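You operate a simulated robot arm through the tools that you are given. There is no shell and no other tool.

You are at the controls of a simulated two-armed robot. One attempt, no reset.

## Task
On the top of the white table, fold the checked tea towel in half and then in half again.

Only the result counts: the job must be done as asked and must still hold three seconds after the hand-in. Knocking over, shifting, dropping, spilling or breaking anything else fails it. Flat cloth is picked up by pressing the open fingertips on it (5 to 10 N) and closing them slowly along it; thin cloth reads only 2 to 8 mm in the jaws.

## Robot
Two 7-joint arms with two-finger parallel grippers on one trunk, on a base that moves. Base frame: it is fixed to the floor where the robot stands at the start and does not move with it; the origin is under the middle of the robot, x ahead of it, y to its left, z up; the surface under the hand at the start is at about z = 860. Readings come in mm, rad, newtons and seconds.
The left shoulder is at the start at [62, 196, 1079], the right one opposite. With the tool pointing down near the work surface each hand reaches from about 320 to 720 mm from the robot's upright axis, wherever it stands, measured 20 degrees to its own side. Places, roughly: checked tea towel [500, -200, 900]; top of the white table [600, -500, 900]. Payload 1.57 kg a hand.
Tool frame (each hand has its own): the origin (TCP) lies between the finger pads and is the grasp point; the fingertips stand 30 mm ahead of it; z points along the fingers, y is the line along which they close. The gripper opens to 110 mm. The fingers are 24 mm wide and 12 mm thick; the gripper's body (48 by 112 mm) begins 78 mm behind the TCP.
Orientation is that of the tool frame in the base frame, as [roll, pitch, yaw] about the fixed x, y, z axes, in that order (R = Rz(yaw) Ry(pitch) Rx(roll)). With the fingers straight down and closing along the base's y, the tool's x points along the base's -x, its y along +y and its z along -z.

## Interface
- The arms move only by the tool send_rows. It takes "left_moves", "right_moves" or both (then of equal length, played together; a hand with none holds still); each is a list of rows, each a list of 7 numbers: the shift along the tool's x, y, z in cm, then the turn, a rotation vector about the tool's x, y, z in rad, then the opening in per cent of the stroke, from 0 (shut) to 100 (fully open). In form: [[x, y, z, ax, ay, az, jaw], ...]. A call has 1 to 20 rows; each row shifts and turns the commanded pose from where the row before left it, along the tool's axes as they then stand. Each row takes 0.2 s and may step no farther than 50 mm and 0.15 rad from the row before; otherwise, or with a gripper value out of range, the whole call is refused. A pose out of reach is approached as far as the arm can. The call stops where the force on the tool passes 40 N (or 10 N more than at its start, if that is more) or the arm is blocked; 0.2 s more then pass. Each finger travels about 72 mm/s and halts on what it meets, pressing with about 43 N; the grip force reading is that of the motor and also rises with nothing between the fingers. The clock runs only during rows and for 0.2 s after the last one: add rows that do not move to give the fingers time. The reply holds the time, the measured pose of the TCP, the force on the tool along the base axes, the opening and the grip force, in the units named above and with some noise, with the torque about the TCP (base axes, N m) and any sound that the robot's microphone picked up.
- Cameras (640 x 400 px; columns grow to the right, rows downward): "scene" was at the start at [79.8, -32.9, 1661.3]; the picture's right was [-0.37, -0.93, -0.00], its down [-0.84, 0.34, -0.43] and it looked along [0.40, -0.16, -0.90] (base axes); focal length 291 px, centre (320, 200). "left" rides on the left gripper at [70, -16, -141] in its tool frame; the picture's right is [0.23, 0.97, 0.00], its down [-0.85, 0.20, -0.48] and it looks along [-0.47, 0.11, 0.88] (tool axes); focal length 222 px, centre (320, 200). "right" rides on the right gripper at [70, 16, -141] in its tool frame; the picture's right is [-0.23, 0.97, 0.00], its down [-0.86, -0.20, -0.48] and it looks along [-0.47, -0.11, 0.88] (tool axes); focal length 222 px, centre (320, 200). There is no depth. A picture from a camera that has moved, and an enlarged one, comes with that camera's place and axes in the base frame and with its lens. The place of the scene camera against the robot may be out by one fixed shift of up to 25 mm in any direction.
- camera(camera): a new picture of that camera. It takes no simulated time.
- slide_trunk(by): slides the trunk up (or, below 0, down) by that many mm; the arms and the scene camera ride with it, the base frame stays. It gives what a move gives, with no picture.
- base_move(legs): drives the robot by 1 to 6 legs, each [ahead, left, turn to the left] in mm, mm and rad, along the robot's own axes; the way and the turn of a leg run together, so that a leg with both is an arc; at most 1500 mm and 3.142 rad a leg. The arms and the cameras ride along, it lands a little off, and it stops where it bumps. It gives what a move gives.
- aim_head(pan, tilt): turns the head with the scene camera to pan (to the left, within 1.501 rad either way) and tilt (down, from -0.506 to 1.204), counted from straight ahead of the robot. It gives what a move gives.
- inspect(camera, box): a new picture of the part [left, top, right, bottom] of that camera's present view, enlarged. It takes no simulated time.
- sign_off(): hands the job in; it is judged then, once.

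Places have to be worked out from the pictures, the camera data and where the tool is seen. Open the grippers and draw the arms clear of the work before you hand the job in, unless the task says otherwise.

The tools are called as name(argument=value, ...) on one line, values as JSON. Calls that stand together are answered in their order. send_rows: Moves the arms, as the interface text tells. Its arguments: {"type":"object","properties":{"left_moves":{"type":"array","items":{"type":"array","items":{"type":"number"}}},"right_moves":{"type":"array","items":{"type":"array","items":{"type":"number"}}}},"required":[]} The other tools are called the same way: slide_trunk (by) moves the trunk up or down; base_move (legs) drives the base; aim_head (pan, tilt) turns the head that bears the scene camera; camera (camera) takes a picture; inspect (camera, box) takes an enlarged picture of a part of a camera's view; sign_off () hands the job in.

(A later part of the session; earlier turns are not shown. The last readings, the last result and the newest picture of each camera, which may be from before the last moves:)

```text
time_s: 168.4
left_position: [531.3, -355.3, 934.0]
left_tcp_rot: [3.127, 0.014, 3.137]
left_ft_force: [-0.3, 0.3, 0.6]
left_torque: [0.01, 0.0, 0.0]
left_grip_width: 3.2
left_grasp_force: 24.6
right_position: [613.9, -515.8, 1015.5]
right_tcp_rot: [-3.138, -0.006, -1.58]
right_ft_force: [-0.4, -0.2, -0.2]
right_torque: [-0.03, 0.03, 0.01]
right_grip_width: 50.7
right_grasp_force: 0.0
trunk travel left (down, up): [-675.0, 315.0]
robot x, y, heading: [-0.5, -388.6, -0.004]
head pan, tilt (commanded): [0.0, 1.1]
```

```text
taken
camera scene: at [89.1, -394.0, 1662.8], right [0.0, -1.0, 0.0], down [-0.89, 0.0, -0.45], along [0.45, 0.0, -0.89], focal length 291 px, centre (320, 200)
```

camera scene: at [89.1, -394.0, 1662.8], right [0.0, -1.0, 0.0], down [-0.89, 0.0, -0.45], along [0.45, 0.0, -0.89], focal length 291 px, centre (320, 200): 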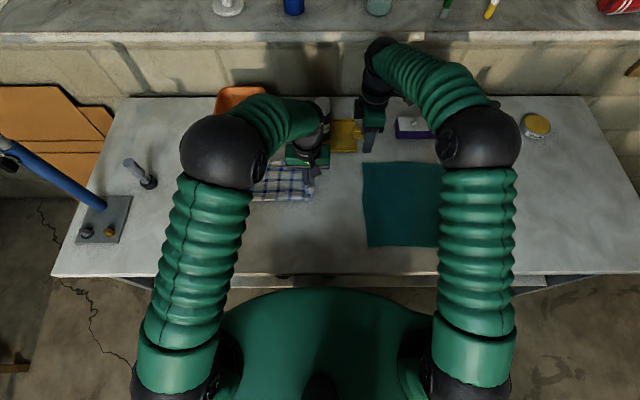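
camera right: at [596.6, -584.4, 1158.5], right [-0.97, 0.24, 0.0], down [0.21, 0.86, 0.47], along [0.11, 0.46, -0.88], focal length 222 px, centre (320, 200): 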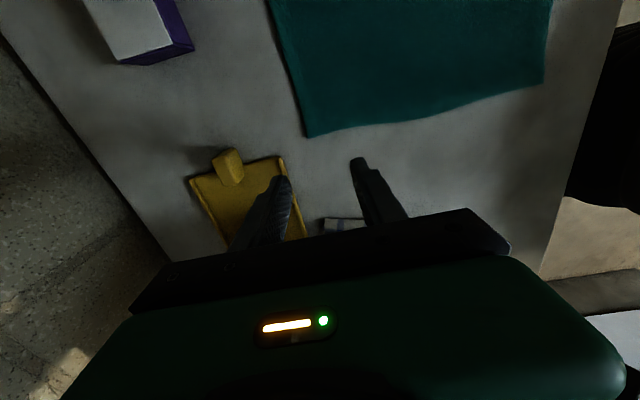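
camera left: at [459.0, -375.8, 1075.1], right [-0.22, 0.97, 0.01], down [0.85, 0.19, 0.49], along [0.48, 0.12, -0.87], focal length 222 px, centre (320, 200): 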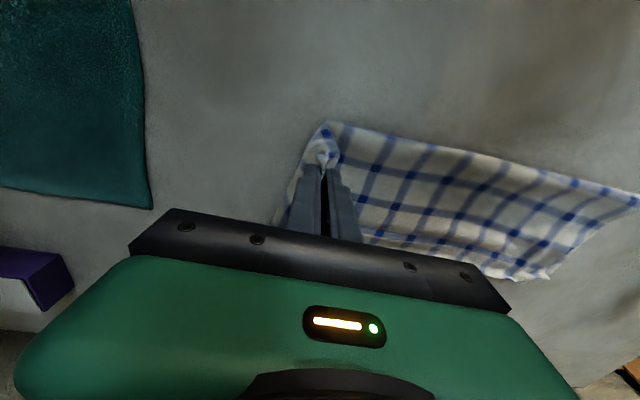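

The right camera's view is blocked by its own gripper here; I zoom the scene view around the lifted corner and left gripper instead.

inspect(camera="scene", box=[250, 110, 400, 210])

inspect(camera="right", box=[250, 140, 430, 250])

```text
4.00 times, centred on (325, 160) of scene
camera zoom: at [89.1, -394.0, 1662.8], right [0.0, -1.0, 0.0], down [-0.89, 0.0, -0.45], along [0.45, 0.0, -0.89], focal length 1165 px, centre (300, 360)
```

zoom: 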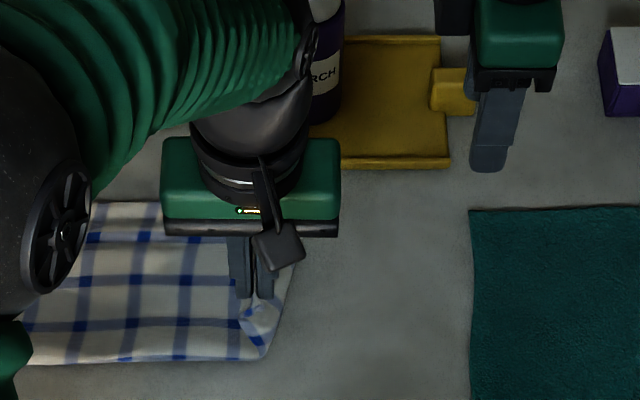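

```text
3.56 times, centred on (340, 195) of right
camera zoom: at [596.6, -584.4, 1158.5], right [-0.97, 0.24, 0.0], down [0.21, 0.86, 0.47], along [0.11, 0.46, -0.88], focal length 790 px, centre (249, 218)
```

zoom: 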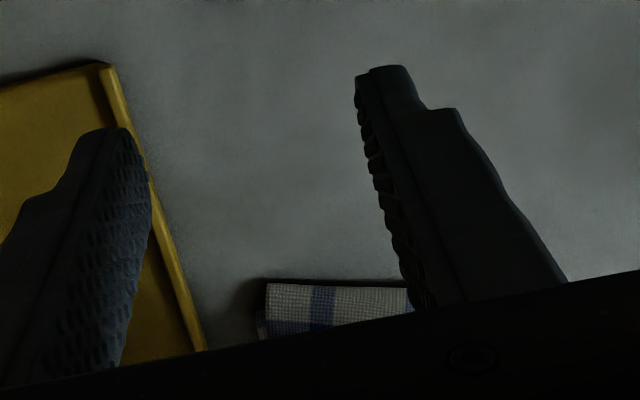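

The far-right corner sits at about [633, −402], slightly curled up. I lean the left hand 0.2 rad (wrist to the left) for clearance, turn the right gripper to a 45° diagonal so it straddles that corner, and bring it above at height.

send_rows(left_moves=[[0, 0, 0, 0.1, 0, 0, 0], [0, 0, 0, 0.1, 0, 0, 0], [0, 0, 0, 0, 0, 0, 0], [0, 0, 0, 0, 0, 0, 0], [0, 0, 0, 0, 0, 0, 0], [0, 0, 0, 0, 0, 0, 0], [0, 0, 0, 0, 0, 0, 0], [0, 0, 0, 0, 0, 0, 0], [0, 0, 0, 0, 0, 0, 0], [0, 0, 0, 0, 0, 0, 0], [0, 0, 0, 0, 0, 0, 0]], right_moves=[[0, 0, 0, 0, 0, 0.15, 46], [0, 0, 0, 0, 0, 0.15, 46], [0, 0, 0, 0, 0, 0.15, 46], [0, 0, 0, 0, 0, 0.15, 46], [0, 0, 0, 0, 0, 0.15, 46], [0, 0, 0, 0, 0, 0.035, 46], [-2.37, 2.015, 0, 0, 0, 0, 46], [-2.37, 2.015, 0, 0, 0, 0, 46], [-2.37, 2.015, 0, 0, 0, 0, 46], [-2.37, 2.015, 0, 0, 0, 0, 46], [0, 0, 0, 0, 0, 0, 46]])

camera(camera="right")

camera(camera="scene")

```text
time_s: 170.8
left_position: [529.4, -353.5, 934.9]
left_tcp_rot: [-2.959, 0.014, 3.138]
left_ft_force: [0.3, 0.1, 0.4]
left_torque: [0.01, 0.0, -0.03]
left_grip_width: 3.6
left_grasp_force: 24.2
right_position: [621.6, -392.2, 1013.1]
right_tcp_rot: [-3.137, -0.002, -2.365]
right_ft_force: [-0.3, -0.5, 0.3]
right_torque: [0.02, -0.01, -0.05]
right_grip_width: 50.7
right_grasp_force: 0.1
trunk travel left (down, up): [-675.0, 315.0]
robot x, y, heading: [0.8, -387.5, -0.005]
head pan, tilt (commanded): [0.0, 1.1]
```

```text
taken
camera right: at [562.3, -429.2, 1156.3], right [-0.52, 0.85, -0.01], down [0.75, 0.46, 0.48], along [0.41, 0.24, -0.88], focal length 222 px, centre (320, 200)
```

right: 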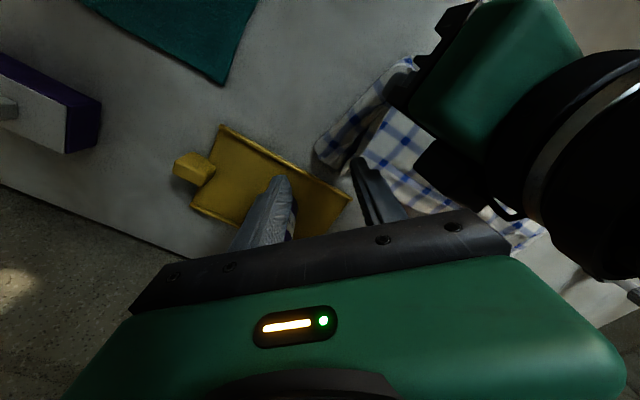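

```text
taken
camera scene: at [87.3, -393.9, 1662.9], right [0.0, -1.0, 0.0], down [-0.89, 0.0, -0.45], along [0.45, 0.0, -0.89], focal length 291 px, centre (320, 200)
```

scene: 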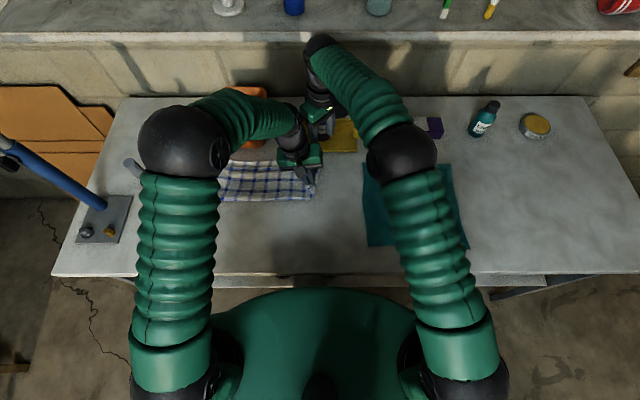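

No contact between the arms this time, and the far-right corner tip ([633, −395]) lies between the diagonal fingers. I lower the right hand toward it.

send_rows(right_moves=[[0, 0, 2.5, 0, 0, 0, 46], [0, 0, 2.5, 0, 0, 0, 46], [0, 0, 2.5, 0, 0, 0, 46], [0, 0, 2, 0, 0, 0, 46], [0, 0, 1, 0, 0, 0, 46], [0, 0, 0, 0, 0, 0, 46]])

camera(camera="right")

inspect(camera="right", box=[220, 60, 440, 250])

```text
time_s: 172.2
left_position: [530.5, -355.9, 935.6]
left_tcp_rot: [-2.959, 0.013, 3.139]
left_ft_force: [0.4, 0.1, 0.3]
left_torque: [0.05, -0.01, -0.01]
left_grip_width: 3.3
left_grasp_force: 24.6
right_position: [623.4, -393.2, 908.4]
right_tcp_rot: [-3.136, -0.003, -2.363]
right_ft_force: [0.1, 0.2, -0.3]
right_torque: [0.02, -0.02, 0.01]
right_grip_width: 50.4
right_grasp_force: 0.0
trunk travel left (down, up): [-675.0, 315.0]
robot x, y, heading: [-1.2, -384.4, -0.005]
head pan, tilt (commanded): [0.0, 1.1]
```

```text
taken
camera right: at [562.3, -429.5, 1051.5], right [-0.52, 0.85, -0.01], down [0.75, 0.46, 0.48], along [0.41, 0.25, -0.88], focal length 222 px, centre (320, 200)
```

right: 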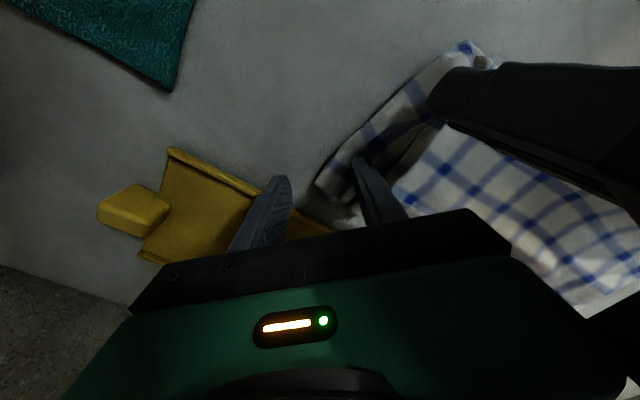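

```text
2.11 times, centred on (330, 155) of right
camera zoom: at [562.3, -429.5, 1051.5], right [-0.52, 0.85, -0.01], down [0.75, 0.46, 0.48], along [0.41, 0.25, -0.88], focal length 468 px, centre (299, 295)
```

zoom: 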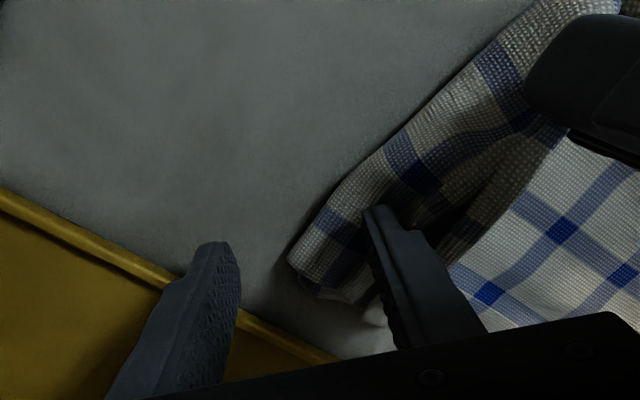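

I zoom tighter on the corner to see whether both layers are in the raised strip.

inspect(camera="right", box=[300, 120, 420, 220])

camera(camera="left")

```text
4.00 times, centred on (360, 170) of right
camera zoom: at [562.3, -429.5, 1051.5], right [-0.52, 0.85, -0.01], down [0.75, 0.46, 0.48], along [0.41, 0.25, -0.88], focal length 888 px, centre (160, 320)
```

zoom: 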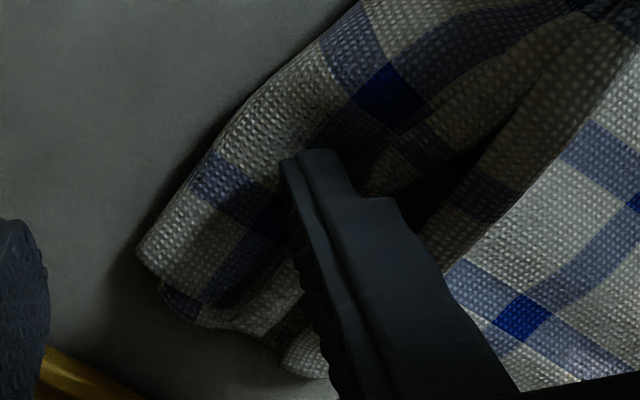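

```text
taken
camera left: at [458.7, -346.4, 1075.8], right [-0.22, 0.96, -0.18], down [0.85, 0.28, 0.45], along [0.48, -0.05, -0.88], focal length 222 px, centre (320, 200)
```

left: 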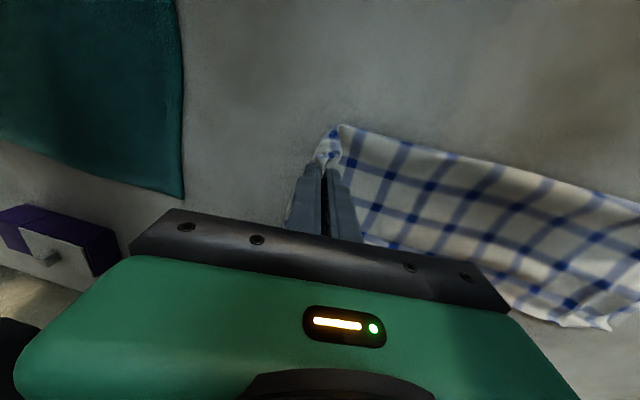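

Both layers' corners lie together there. I tilt the right gripper slightly so the outer finger is lower, and descend toward the table.

send_rows(right_moves=[[0, 0, 0.4, -0.04, 0, 0, 46], [0, 0, 0.4, 0, 0, 0, 46], [0, 0, 0.3, 0, 0, 0, 46], [0, 0, 0.2, 0, 0, 0, 46], [0, 0, 0.1, 0, 0, 0, 46], [0, 0, 0, 0, 0, 0, 46]])

```text
time_s: 173.6
left_position: [530.0, -354.9, 934.9]
left_tcp_rot: [-2.957, 0.013, 3.137]
left_ft_force: [0.5, 0.5, -0.8]
left_torque: [0.05, -0.03, 0.03]
left_grip_width: 3.3
left_grasp_force: 24.0
right_position: [622.6, -392.7, 895.3]
right_tcp_rot: [3.107, -0.002, -2.363]
right_ft_force: [0.2, -0.5, 0.5]
right_torque: [0.03, 0.05, -0.01]
right_grip_width: 50.9
right_grasp_force: 0.5
trunk travel left (down, up): [-675.0, 315.0]
robot x, y, heading: [1.3, -387.7, -0.003]
head pan, tilt (commanded): [0.0, 1.1]
```

Near the table; 2.5 mm more in small steps.

send_rows(right_moves=[[0, 0, 0.06, 0, 0, 0, 46], [0, 0, 0.06, 0, 0, 0, 46], [0, 0, 0.06, 0, 0, 0, 46], [0, 0, 0.05, 0, 0, 0, 46], [0, 0, 0, 0, 0, 0, 46]])

```text
time_s: 174.8
left_position: [530.8, -354.6, 935.6]
left_tcp_rot: [-2.959, 0.014, 3.138]
left_ft_force: [0.3, -0.1, -2.0]
left_torque: [0.03, -0.02, 0.0]
left_grip_width: 3.2
left_grasp_force: 24.3
right_position: [621.8, -392.1, 893.4]
right_tcp_rot: [3.106, -0.002, -2.363]
right_ft_force: [-0.7, 0.9, 2.9]
right_torque: [0.03, 0.1, 0.02]
right_grip_width: 51.2
right_grasp_force: 0.0
trunk travel left (down, up): [-675.0, 315.0]
robot x, y, heading: [-0.3, -387.2, -0.001]
head pan, tilt (commanded): [0.0, 1.1]
```

The inner finger presses the cloth (2.9 N) while the outer is still slightly above the table; I tilt 0.02 rad more and lower 0.5 mm.

send_rows(right_moves=[[0, 0, 0.04, -0.025, 0, 0, 46], [0, 0, 0.03, 0, 0, 0, 46], [0, 0, 0, 0, 0, 0, 46]])

```text
time_s: 175.6
left_position: [529.9, -355.1, 936.0]
left_tcp_rot: [-2.959, 0.016, 3.138]
left_ft_force: [0.6, 0.3, -0.2]
left_torque: [0.01, 0.0, -0.01]
left_grip_width: 3.2
left_grasp_force: 24.3
right_position: [622.8, -393.2, 892.7]
right_tcp_rot: [3.082, -0.001, -2.363]
right_ft_force: [-1.1, -0.7, 2.3]
right_torque: [0.09, 0.08, 0.02]
right_grip_width: 50.9
right_grasp_force: 0.2
trunk travel left (down, up): [-675.0, 315.0]
robot x, y, heading: [-1.2, -387.4, -0.004]
head pan, tilt (commanded): [0.0, 1.1]
```

Lower 0.6 mm more so the outer finger reaches the table.

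send_rows(right_moves=[[0, 0, 0.04, 0, 0, 0, 46], [0, 0, 0.03, 0, 0, 0, 46], [0, 0, 0, 0, 0, 0, 46]])

inspect(camera="right", box=[230, 100, 430, 230])

```text
time_s: 176.4
left_position: [530.2, -354.9, 934.6]
left_tcp_rot: [-2.957, 0.014, 3.139]
left_ft_force: [0.9, -0.1, -0.5]
left_torque: [0.02, 0.03, -0.03]
left_grip_width: 3.2
left_grasp_force: 24.5
right_position: [621.6, -393.0, 891.5]
right_tcp_rot: [3.083, -0.002, -2.363]
right_ft_force: [-0.8, -1.1, 5.1]
right_torque: [0.11, 0.13, -0.01]
right_grip_width: 50.9
right_grasp_force: 0.2
trunk travel left (down, up): [-675.0, 315.0]
robot x, y, heading: [-2.0, -385.8, -0.006]
head pan, tilt (commanded): [0.0, 1.1]
```

```text
3.08 times, centred on (330, 165) of right
camera zoom: at [568.2, -435.9, 1035.8], right [-0.52, 0.85, 0.06], down [0.77, 0.44, 0.46], along [0.37, 0.29, -0.88], focal length 684 px, centre (289, 308)
```

zoom: 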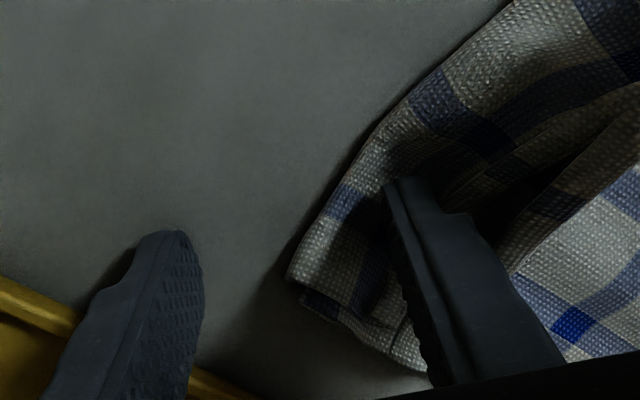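

The inner finger holds the cloth at 5 N. I close with the outer finger doing the moving: shifting the hand inward as the jaws close, so the inner one stays put and the outer comes up to the corner.

send_rows(right_moves=[[0, 0.11, 0, 0, 0, 0, 44], [0, 0.11, 0, 0, 0, 0, 42], [0, 0.11, 0, 0, 0, 0, 40], [0, 0.11, 0, 0, 0, 0, 38], [0, 0.11, 0, 0, 0, 0, 36], [0, 0.11, 0, 0, 0, 0, 34], [0, 0.11, 0, 0, 0, 0, 32], [0, 0.11, 0, 0, 0, 0, 30], [0, 0.11, 0, 0, 0, 0, 28], [0, 0.11, 0, 0, 0, 0, 26], [0, 0, 0, 0, 0, 0, 26]])

inspect(camera="right", box=[230, 100, 430, 230])

```text
time_s: 178.8
left_position: [529.6, -356.1, 934.4]
left_tcp_rot: [-2.959, 0.014, 3.138]
left_ft_force: [0.6, -0.5, -1.6]
left_torque: [0.02, -0.02, 0.0]
left_grip_width: 3.3
left_grasp_force: 24.5
right_position: [614.6, -386.4, 892.6]
right_tcp_rot: [3.084, -0.001, -2.363]
right_ft_force: [1.0, -1.4, 5.3]
right_torque: [0.05, 0.07, 0.02]
right_grip_width: 28.8
right_grasp_force: 0.1
trunk travel left (down, up): [-675.0, 315.0]
robot x, y, heading: [-0.9, -385.2, -0.004]
head pan, tilt (commanded): [0.0, 1.1]
```

```text
3.08 times, centred on (330, 165) of right
camera zoom: at [560.3, -428.0, 1036.2], right [-0.52, 0.85, 0.06], down [0.77, 0.44, 0.46], along [0.37, 0.29, -0.88], focal length 684 px, centre (289, 308)
```

zoom: 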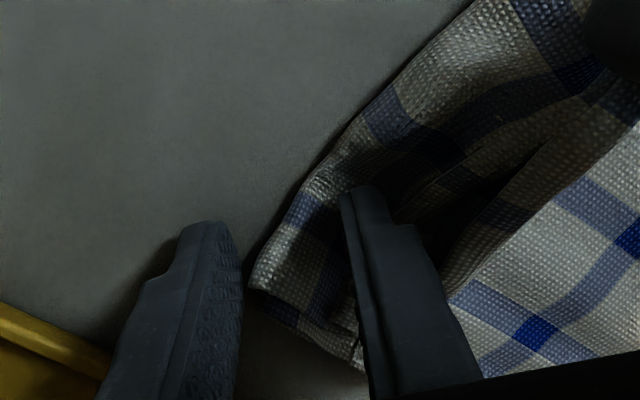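

The outer finger has reached the corner tip. I continue the same way and then shut the jaws.

send_rows(right_moves=[[0, 0.08, 0, 0, 0, 0, 24.5], [0, 0.08, 0, 0, 0, 0, 23], [0, 0.08, 0, 0, 0, 0, 21.5], [0, 0.08, 0, 0, 0, 0, 20], [0, 0.08, 0, 0, 0, 0, 18.5], [0, 0.08, 0, 0, 0, 0, 17], [0, 0.06, 0, 0, 0, 0, 15.5], [0, 0.06, 0, 0, 0, 0, 14], [0, 0.06, 0, 0, 0, 0, 12.5], [0, 0, 0, 0, 0, 0, 12.5]])

inspect(camera="right", box=[230, 100, 430, 230])

```text
time_s: 180.3
left_position: [527.3, -354.2, 936.0]
left_tcp_rot: [-2.959, 0.01, 3.139]
left_ft_force: [0.1, 2.6, -1.1]
left_torque: [-0.09, -0.04, 0.05]
left_grip_width: 3.5
left_grasp_force: 24.1
right_position: [612.3, -384.4, 894.7]
right_tcp_rot: [3.089, 0.001, -2.367]
right_ft_force: [0.2, -0.9, 2.6]
right_torque: [0.25, 0.17, 0.01]
right_grip_width: 17.4
right_grasp_force: 0.3
trunk travel left (down, up): [-675.0, 315.0]
robot x, y, heading: [-1.2, -384.4, -0.003]
head pan, tilt (commanded): [0.0, 1.1]
stopped in row 7 (left hand): the force on the tool passed its limit at 42 N (the readings are from after the stop); the commanded pose is now the measured one
```

```text
3.08 times, centred on (330, 165) of right
camera zoom: at [556.7, -426.6, 1037.7], right [-0.52, 0.85, 0.05], down [0.77, 0.44, 0.47], along [0.38, 0.28, -0.88], focal length 684 px, centre (289, 308)
```

zoom: 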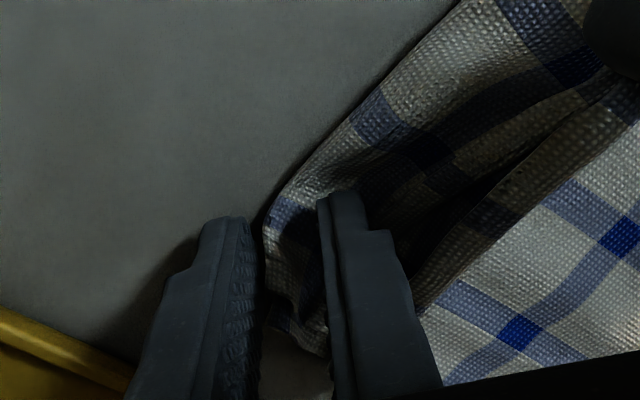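

The two grippers brushed each other, so no more shifting inward. I just close the right jaws from here.

send_rows(right_moves=[[0, -0.05, 0.04, 0, 0, 0, 15], [0, 0, 0.04, 0, 0, 0, 13.5], [0, 0, 0, 0, 0, 0, 12], [0, 0, 0, 0, 0, 0, 10.5], [0, 0, 0, 0, 0, 0, 9], [0, 0, 0, 0, 0, 0, 7.5], [0, 0, 0, 0, 0, 0, 6], [0, 0, 0, 0, 0, 0, 4.5], [0, 0, 0, 0, 0, 0, 3], [0, 0, 0, 0, 0, 0, 1.5], [0, 0, 0, 0, 0, 0, 0], [0, 0, 0, 0, 0, 0, 0], [0, 0, 0, 0, 0, 0, 0]])

inspect(camera="right", box=[230, 100, 430, 230])

```text
time_s: 183.2
left_position: [527.5, -354.0, 934.9]
left_tcp_rot: [-2.959, 0.014, 3.14]
left_ft_force: [2.5, 0.4, -2.6]
left_torque: [0.01, 0.0, -0.01]
left_grip_width: 3.2
left_grasp_force: 24.8
right_position: [610.7, -384.4, 894.6]
right_tcp_rot: [3.086, 0.001, -2.367]
right_ft_force: [-3.3, 2.2, 8.1]
right_torque: [0.14, 0.12, 0.03]
right_grip_width: 3.2
right_grasp_force: 24.3
trunk travel left (down, up): [-675.0, 315.0]
robot x, y, heading: [0.2, -385.9, -0.009]
head pan, tilt (commanded): [0.0, 1.1]
```

```text
3.08 times, centred on (330, 165) of right
camera zoom: at [556.5, -426.5, 1036.7], right [-0.52, 0.85, 0.05], down [0.77, 0.44, 0.47], along [0.38, 0.28, -0.88], focal length 684 px, centre (289, 308)
```

zoom: 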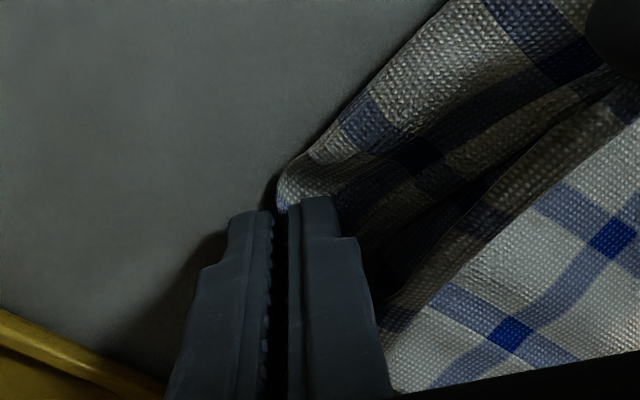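

Right holds 3.2 mm. I lift the right hand 40 mm level with the left and check that both layers come.

send_rows(left_moves=[[0, 0, 0, 0, 0, 0, 0], [0, 0, 0, 0, 0, 0, 0], [0, 0, 0, 0, 0, 0, 0], [0, 0, 0, 0, 0, 0, 0], [0, 0, 0, 0, 0, 0, 0]], right_moves=[[0, 0, -1, 0, 0, 0, 0], [0, 0, -1, 0, 0, 0, 0], [0, 0, -1, 0, 0, 0, 0], [0, 0, -1, 0, 0, 0, 0], [0, 0, 0, 0, 0, 0, 0]])

camera(camera="right")

inspect(camera="scene", box=[180, 80, 400, 220])

camera(camera="left")

```text
time_s: 184.3
left_position: [528.2, -355.0, 933.5]
left_tcp_rot: [-2.959, 0.011, 3.137]
left_ft_force: [-1.1, 0.2, 0.9]
left_torque: [0.0, -0.05, 0.04]
left_grip_width: 3.1
left_grasp_force: 24.4
right_position: [613.7, -385.1, 934.2]
right_tcp_rot: [3.086, 0.001, -2.367]
right_ft_force: [-0.6, -1.1, -0.8]
right_torque: [0.05, 0.02, 0.02]
right_grip_width: 3.4
right_grasp_force: 24.2
trunk travel left (down, up): [-675.0, 315.0]
robot x, y, heading: [0.0, -386.7, -0.007]
head pan, tilt (commanded): [0.0, 1.1]
```

```text
taken
camera right: at [558.7, -427.9, 1076.5], right [-0.52, 0.85, 0.05], down [0.77, 0.44, 0.47], along [0.38, 0.28, -0.88], focal length 222 px, centre (320, 200)
```

right: 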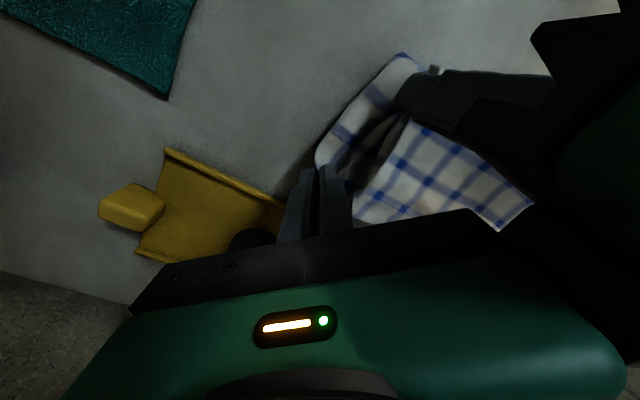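

```text
2.86 times, centred on (290, 150) of scene
camera zoom: at [87.3, -394.1, 1662.9], right [0.0, -1.0, 0.0], down [-0.89, 0.0, -0.45], along [0.45, 0.0, -0.89], focal length 832 px, centre (406, 343)
```

zoom: 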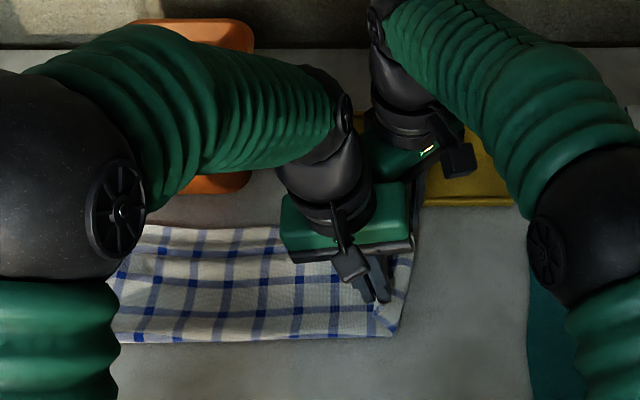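

```text
taken
camera left: at [456.2, -345.7, 1076.4], right [-0.22, 0.96, -0.18], down [0.85, 0.28, 0.44], along [0.48, -0.05, -0.88], focal length 222 px, centre (320, 200)
```

left: 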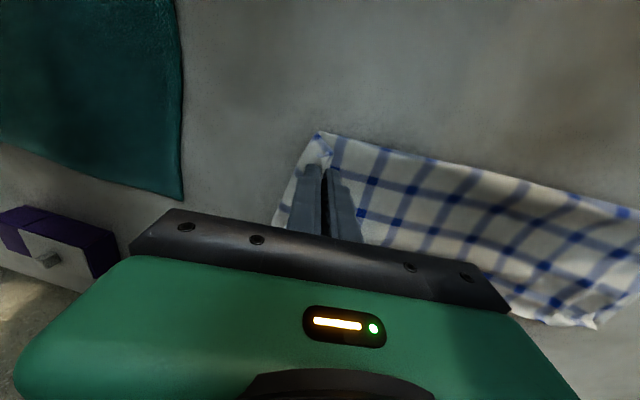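

Both corners are up with nothing left flat on the table. I raise both hands together by 90 mm before driving the base left with the towel's right half.

send_rows(left_moves=[[0, -0.27, -1.475, 0, 0, 0, 0], [0, -0.27, -1.475, 0, 0, 0, 0], [0, -0.27, -1.475, 0, 0, 0, 0], [0, -0.27, -1.475, 0, 0, 0, 0], [0, -0.27, -1.475, 0, 0, 0, 0], [0, -0.27, -1.475, 0, 0, 0, 0], [0, 0, 0, 0, 0, 0, 0]], right_moves=[[0, 0.1, -1.5, 0, 0, 0, 0], [0, 0.1, -1.5, 0, 0, 0, 0], [0, 0.1, -1.5, 0, 0, 0, 0], [0, 0.1, -1.5, 0, 0, 0, 0], [0, 0.1, -1.5, 0, 0, 0, 0], [0, 0.1, -1.5, 0, 0, 0, 0], [0, 0, 0, 0, 0, 0, 0]])

camera(camera="left")

camera(camera="right")

inspect(camera="scene", box=[180, 80, 400, 220])

```text
time_s: 185.9
left_position: [527.4, -354.1, 1025.3]
left_tcp_rot: [-2.959, 0.01, 3.14]
left_ft_force: [-0.8, 2.3, -1.2]
left_torque: [-0.24, -0.06, 0.07]
left_grip_width: 3.4
left_grasp_force: 24.3
right_position: [613.1, -385.7, 1023.4]
right_tcp_rot: [3.087, 0.001, -2.367]
right_ft_force: [1.0, -2.6, 0.2]
right_torque: [0.31, 0.09, 0.11]
right_grip_width: 3.0
right_grasp_force: 24.6
trunk travel left (down, up): [-675.0, 315.0]
robot x, y, heading: [-1.0, -384.0, -0.008]
head pan, tilt (commanded): [0.0, 1.1]
```

```text
taken
camera left: at [455.2, -345.7, 1166.2], right [-0.22, 0.96, -0.18], down [0.85, 0.28, 0.44], along [0.47, -0.05, -0.88], focal length 222 px, centre (320, 200)
```

left: 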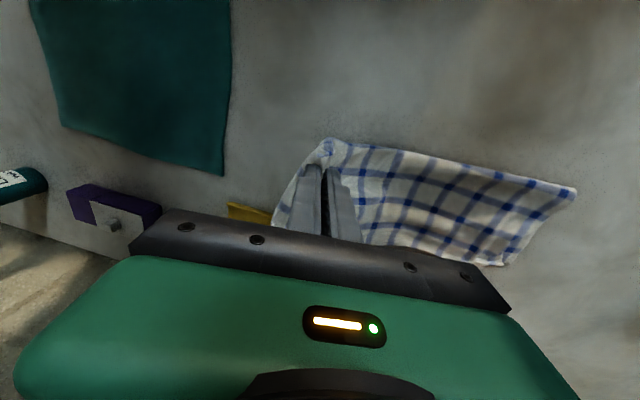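

```text
taken
camera right: at [558.0, -427.5, 1166.8], right [-0.52, 0.85, 0.05], down [0.77, 0.44, 0.47], along [0.38, 0.28, -0.88], focal length 222 px, centre (320, 200)
```

right: 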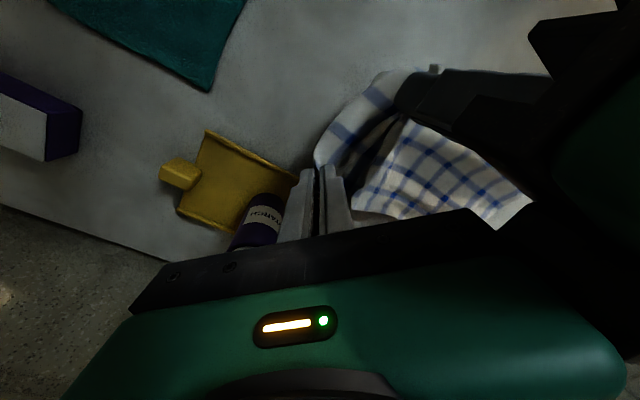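

```text
2.86 times, centred on (290, 150) of scene
camera zoom: at [87.4, -394.0, 1662.9], right [0.0, -1.0, 0.0], down [-0.89, 0.0, -0.45], along [0.45, 0.0, -0.89], focal length 832 px, centre (406, 343)
```

zoom: 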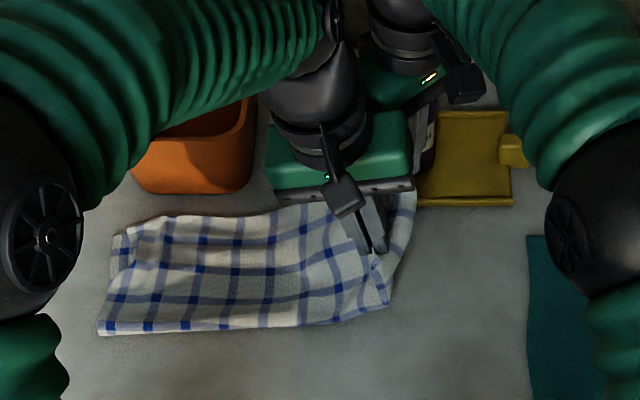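

The grippers touch lightly (2–3 N pushing apart), so I shift the left hand 8 mm left and 4 mm toward the robot, then drive the base 285 mm left with the cloth.

send_rows(left_moves=[[0.4, 0.79, -0.145, 0, 0, 0, 0], [0, 0, 0, 0, 0, 0, 0]])

base_move(legs=[[0, 100, 0]])

inspect(camera="scene", box=[180, 80, 400, 220])

camera(camera="left")

```text
time_s: 186.6
left_position: [523.0, -345.7, 1024.7]
left_tcp_rot: [-2.96, 0.011, 3.138]
left_ft_force: [0.3, -0.1, -0.3]
left_torque: [0.03, 0.06, -0.01]
left_grip_width: 3.5
left_grasp_force: 24.2
right_position: [612.7, -384.2, 1023.8]
right_tcp_rot: [3.087, 0.001, -2.368]
right_ft_force: [0.7, 0.2, -0.6]
right_torque: [0.01, 0.0, 0.0]
right_grip_width: 3.2
right_grasp_force: 24.9
trunk travel left (down, up): [-675.0, 315.0]
robot x, y, heading: [4.2, -384.8, -0.003]
head pan, tilt (commanded): [0.0, 1.1]
```

```text
time_s: 187.7
left_position: [521.8, -277.6, 1025.9]
left_tcp_rot: [-2.987, 0.01, 3.137]
left_ft_force: [-0.3, -1.5, -0.3]
left_torque: [0.13, -0.02, 0.03]
left_grip_width: 2.9
left_grasp_force: 24.6
right_position: [612.6, -316.4, 1023.8]
right_tcp_rot: [3.07, 0.016, -2.369]
right_ft_force: [0.0, -1.9, 0.2]
right_torque: [0.12, -0.01, 0.02]
right_grip_width: 3.1
right_grasp_force: 24.4
trunk travel left (down, up): [-675.0, 315.0]
robot x, y, heading: [1.3, -288.8, -0.0]
head pan, tilt (commanded): [0.0, 1.1]
```

```text
2.86 times, centred on (290, 150) of scene
camera zoom: at [87.0, -342.0, 1662.3], right [0.0, -1.0, -0.03], down [-0.89, 0.02, -0.45], along [0.45, 0.02, -0.89], focal length 832 px, centre (406, 343)
```

zoom: 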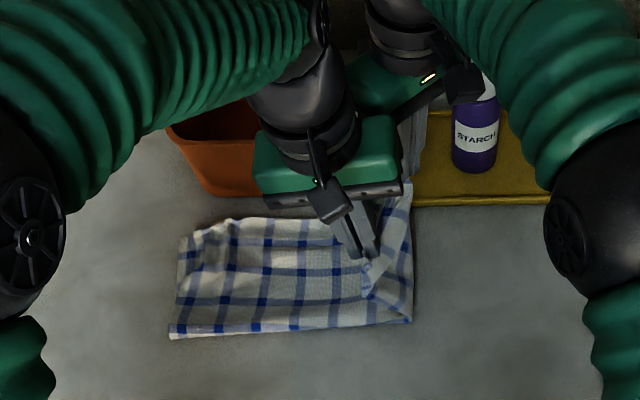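

```text
taken
camera left: at [450.8, -272.2, 1167.0], right [-0.22, 0.96, -0.15], down [0.85, 0.27, 0.45], along [0.48, -0.03, -0.88], focal length 222 px, centre (320, 200)
```

left: 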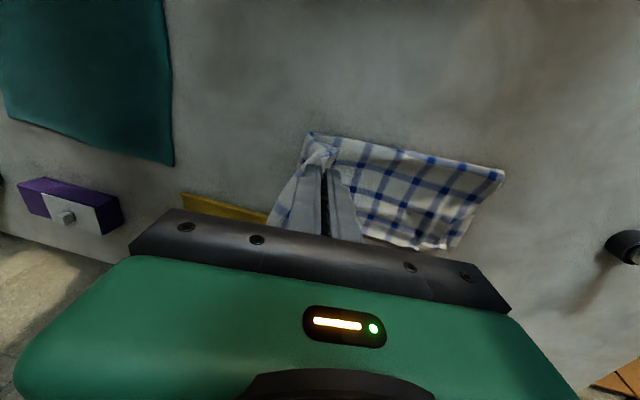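

The fold is proceeding well; the bottle and bin are clear. I continue the base drive another 180 mm left.

base_move(legs=[[0, 180, 0]])

send_rows(left_moves=[[0, 0, 0, 0, 0, 0, 0], [0, 0, 0, 0, 0, 0, 0], [0, 0, 0, 0, 0, 0, 0]])

camera(camera="scene")

camera(camera="left")

camera(camera="right")

```text
time_s: 189.2
left_position: [520.7, -88.6, 1027.2]
left_tcp_rot: [-2.973, 0.015, 3.138]
left_ft_force: [0.4, 0.3, 0.4]
left_torque: [0.03, 0.0, 0.0]
left_grip_width: 3.2
left_grasp_force: 24.5
right_position: [612.0, -128.3, 1026.1]
right_tcp_rot: [3.078, 0.009, -2.369]
right_ft_force: [-1.1, -0.3, 0.2]
right_torque: [0.02, -0.04, 0.06]
right_grip_width: 3.2
right_grasp_force: 24.0
trunk travel left (down, up): [-675.0, 315.0]
robot x, y, heading: [-6.5, -113.7, -0.001]
head pan, tilt (commanded): [0.0, 1.1]
```

```text
time_s: 190.0
left_position: [518.2, -84.5, 1026.4]
left_tcp_rot: [-2.965, 0.015, 3.134]
left_ft_force: [-0.2, -0.9, -0.8]
left_torque: [0.05, 0.01, 0.0]
left_grip_width: 3.4
left_grasp_force: 24.0
right_position: [610.0, -123.2, 1026.2]
right_tcp_rot: [3.087, 0.004, -2.37]
right_ft_force: [-0.4, -0.8, 0.0]
right_torque: [0.05, 0.03, 0.0]
right_grip_width: 3.2
right_grasp_force: 24.8
trunk travel left (down, up): [-675.0, 315.0]
robot x, y, heading: [0.7, -112.7, -0.003]
head pan, tilt (commanded): [0.0, 1.1]
```

```text
taken
camera scene: at [87.8, -136.9, 1662.9], right [0.0, -1.0, -0.01], down [-0.89, 0.01, -0.45], along [0.45, 0.01, -0.89], focal length 291 px, centre (320, 200)
```

scene: 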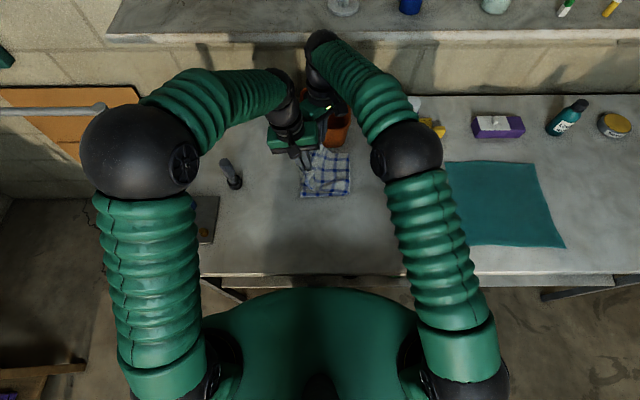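

```text
taken
camera left: at [447.0, -77.0, 1168.1], right [-0.22, 0.96, -0.17], down [0.85, 0.27, 0.45], along [0.48, -0.05, -0.88], focal length 222 px, centre (320, 200)
```

left: 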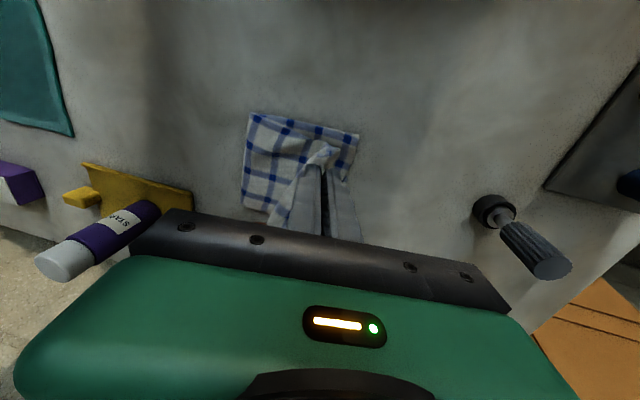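

```text
taken
camera right: at [555.1, -166.5, 1168.9], right [-0.52, 0.85, 0.06], down [0.77, 0.43, 0.47], along [0.38, 0.29, -0.88], focal length 222 px, centre (320, 200)
```

right: 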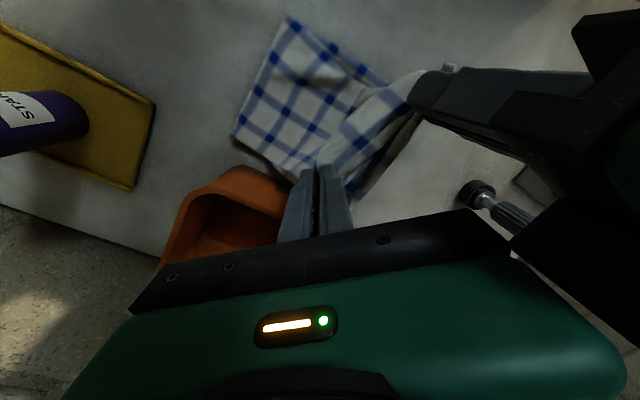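

The fold works, but the whole towel has slid right: its left edge is now at y ≈ −66, and only ~150 mm of it lies under the fold (fold at −217). I drive the base back right ~210 mm to lay more of it down, so the fold can be re-formed at the true middle (y ≈ −286).

base_move(legs=[[0, -210, 0]])

send_rows(left_moves=[[0, 0, 0, 0, 0, 0, 0], [0, 0, 0, 0, 0, 0, 0], [0, 0, 0, 0, 0, 0, 0]])

camera(camera="left")

inspect(camera="scene", box=[180, 80, 400, 220])

camera(camera="right")

```text
time_s: 191.7
left_position: [518.7, -286.6, 1028.2]
left_tcp_rot: [-2.958, 0.016, 3.135]
left_ft_force: [0.3, -0.2, -0.6]
left_torque: [0.04, 0.01, 0.0]
left_grip_width: 3.4
left_grasp_force: 24.8
right_position: [609.9, -325.3, 1026.6]
right_tcp_rot: [3.091, 0.002, -2.369]
right_ft_force: [-0.6, 0.3, -0.2]
right_torque: [0.02, 0.02, 0.0]
right_grip_width: 3.3
right_grasp_force: 24.1
trunk travel left (down, up): [-675.0, 315.0]
robot x, y, heading: [2.0, -325.9, -0.001]
head pan, tilt (commanded): [0.0, 1.1]
```

```text
time_s: 192.4
left_position: [517.6, -286.5, 1027.6]
left_tcp_rot: [-2.959, 0.016, 3.135]
left_ft_force: [0.9, 0.4, 1.0]
left_torque: [0.01, -0.02, -0.02]
left_grip_width: 3.5
left_grasp_force: 23.2
right_position: [609.1, -325.4, 1027.8]
right_tcp_rot: [3.092, 0.002, -2.369]
right_ft_force: [-0.8, 1.1, -0.1]
right_torque: [0.01, 0.02, 0.02]
right_grip_width: 3.5
right_grasp_force: 24.3
trunk travel left (down, up): [-675.0, 315.0]
robot x, y, heading: [-0.7, -327.5, 0.003]
head pan, tilt (commanded): [0.0, 1.1]
```

```text
taken
camera left: at [444.6, -278.5, 1168.6], right [-0.22, 0.96, -0.18], down [0.85, 0.28, 0.45], along [0.48, -0.06, -0.88], focal length 222 px, centre (320, 200)
```

left: 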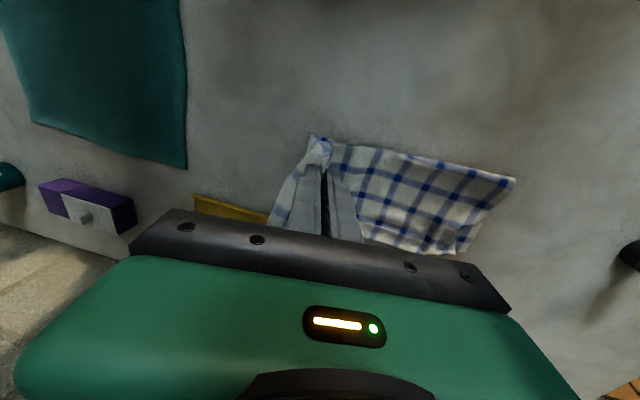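

```text
2.86 times, centred on (290, 150) of scene
camera zoom: at [87.2, -335.2, 1662.9], right [0.0, -1.0, 0.0], down [-0.89, 0.0, -0.45], along [0.45, 0.0, -0.89], focal length 832 px, centre (406, 343)
```

zoom: 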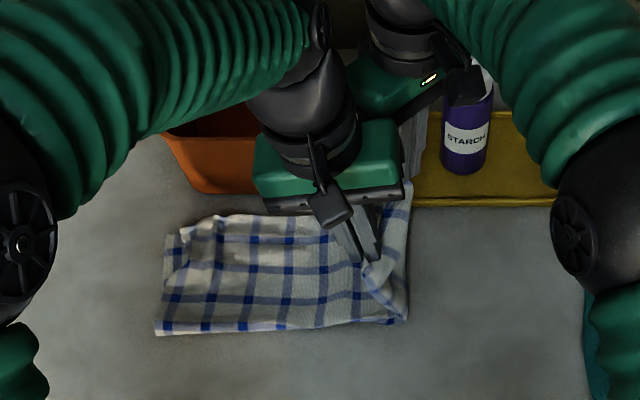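

```text
taken
camera right: at [552.7, -367.7, 1170.4], right [-0.52, 0.85, 0.05], down [0.77, 0.44, 0.47], along [0.38, 0.28, -0.88], focal length 222 px, centre (320, 200)
```

right: 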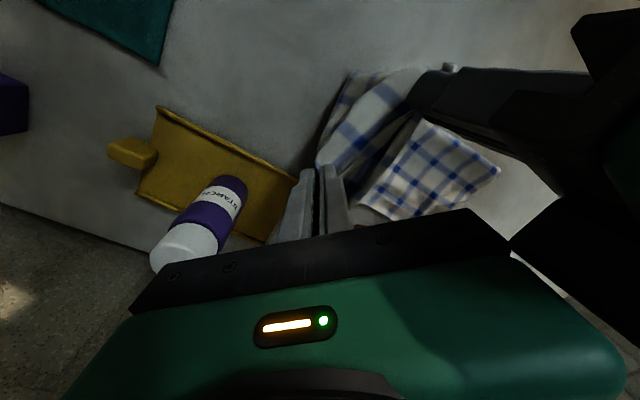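

Left edge at y ≈ −69, and the sheet now lies flat to about y −300, so a fold at −289 is possible. I lower both hands 16 mm to keep the panel slack and drive the base left 140 mm.

send_rows(left_moves=[[0, 0.15, 0.79, 0, 0, 0, 0], [0, 0.15, 0.79, 0, 0, 0, 0]], right_moves=[[0, -0.05, 0.8, 0, 0, 0, 0], [0, -0.05, 0.8, 0, 0, 0, 0]])

base_move(legs=[[0, 140, 0]])

send_rows(left_moves=[[0, 0, 0, 0, 0, 0, 0], [0, 0, 0, 0, 0, 0, 0]])

camera(camera="left")

camera(camera="right")

inspect(camera="scene", box=[220, 80, 440, 220])

```text
time_s: 193.1
left_position: [516.7, -287.9, 1012.5]
left_tcp_rot: [-2.958, 0.017, 3.135]
left_ft_force: [0.5, -0.3, 0.1]
left_torque: [0.03, 0.03, 0.01]
left_grip_width: 3.1
left_grasp_force: 24.1
right_position: [609.9, -325.5, 1010.6]
right_tcp_rot: [3.094, 0.002, -2.369]
right_ft_force: [-0.5, 0.4, -1.0]
right_torque: [0.01, 0.04, -0.01]
right_grip_width: 3.2
right_grasp_force: 24.3
trunk travel left (down, up): [-675.0, 315.0]
robot x, y, heading: [-1.6, -325.0, -0.002]
head pan, tilt (commanded): [0.0, 1.1]
```

```text
time_s: 194.4
left_position: [516.7, -166.0, 1011.9]
left_tcp_rot: [-2.973, 0.017, 3.13]
left_ft_force: [0.6, 0.0, 0.8]
left_torque: [0.11, -0.05, 0.02]
left_grip_width: 3.2
left_grasp_force: 24.5
right_position: [610.3, -205.3, 1012.4]
right_tcp_rot: [3.084, 0.01, -2.371]
right_ft_force: [0.4, -0.7, -0.3]
right_torque: [0.11, 0.04, -0.02]
right_grip_width: 3.5
right_grasp_force: 24.8
trunk travel left (down, up): [-675.0, 315.0]
robot x, y, heading: [4.7, -188.7, -0.004]
head pan, tilt (commanded): [0.0, 1.1]
```

```text
time_s: 195.0
left_position: [515.4, -162.9, 1012.5]
left_tcp_rot: [-2.966, 0.02, 3.13]
left_ft_force: [1.2, -0.4, -0.4]
left_torque: [0.09, -0.03, -0.04]
left_grip_width: 3.2
left_grasp_force: 24.1
right_position: [609.2, -202.1, 1012.6]
right_tcp_rot: [3.089, 0.006, -2.374]
right_ft_force: [0.6, -1.2, 0.1]
right_torque: [0.07, 0.01, -0.02]
right_grip_width: 3.4
right_grasp_force: 24.5
trunk travel left (down, up): [-675.0, 315.0]
robot x, y, heading: [0.4, -192.9, -0.002]
head pan, tilt (commanded): [0.0, 1.1]
```

```text
taken
camera left: at [442.7, -154.5, 1153.6], right [-0.21, 0.96, -0.18], down [0.85, 0.27, 0.45], along [0.48, -0.05, -0.87], focal length 222 px, centre (320, 200)
```

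left: 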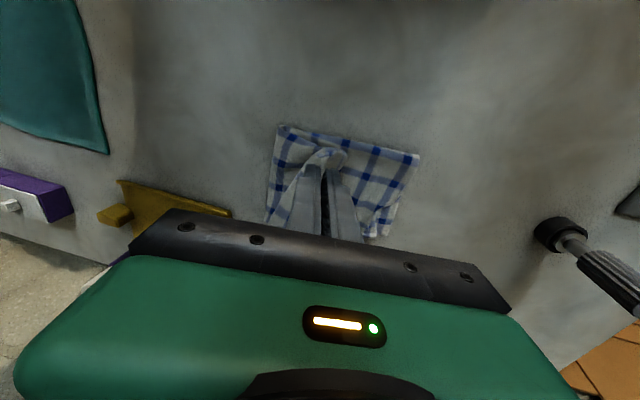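

```text
taken
camera right: at [552.2, -244.0, 1155.5], right [-0.51, 0.86, 0.05], down [0.77, 0.43, 0.47], along [0.38, 0.28, -0.88], focal length 222 px, centre (320, 200)
```

right: 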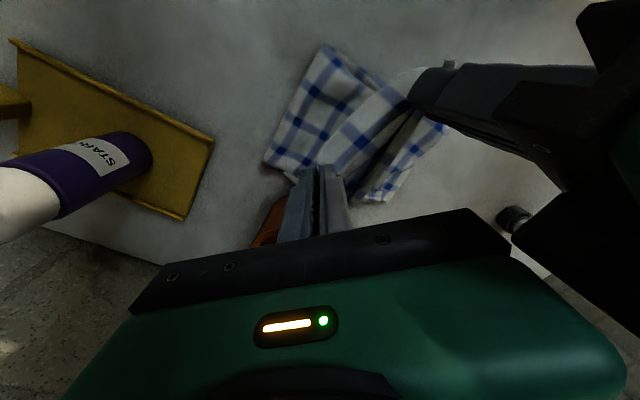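

```text
2.86 times, centred on (330, 150) of scene
camera zoom: at [88.0, -213.5, 1662.9], right [0.0, -1.0, -0.01], down [-0.89, 0.01, -0.45], along [0.45, 0.0, -0.89], focal length 832 px, centre (291, 343)
```

zoom: 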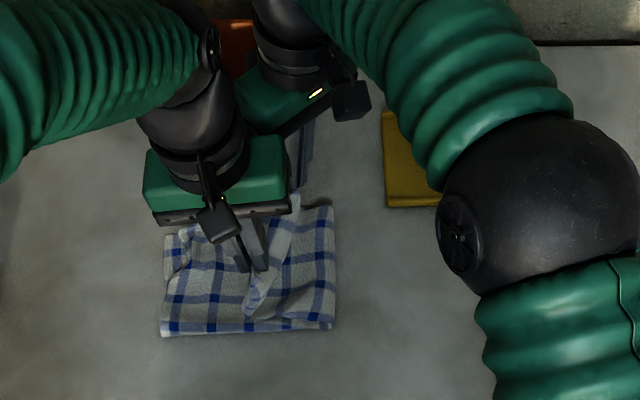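

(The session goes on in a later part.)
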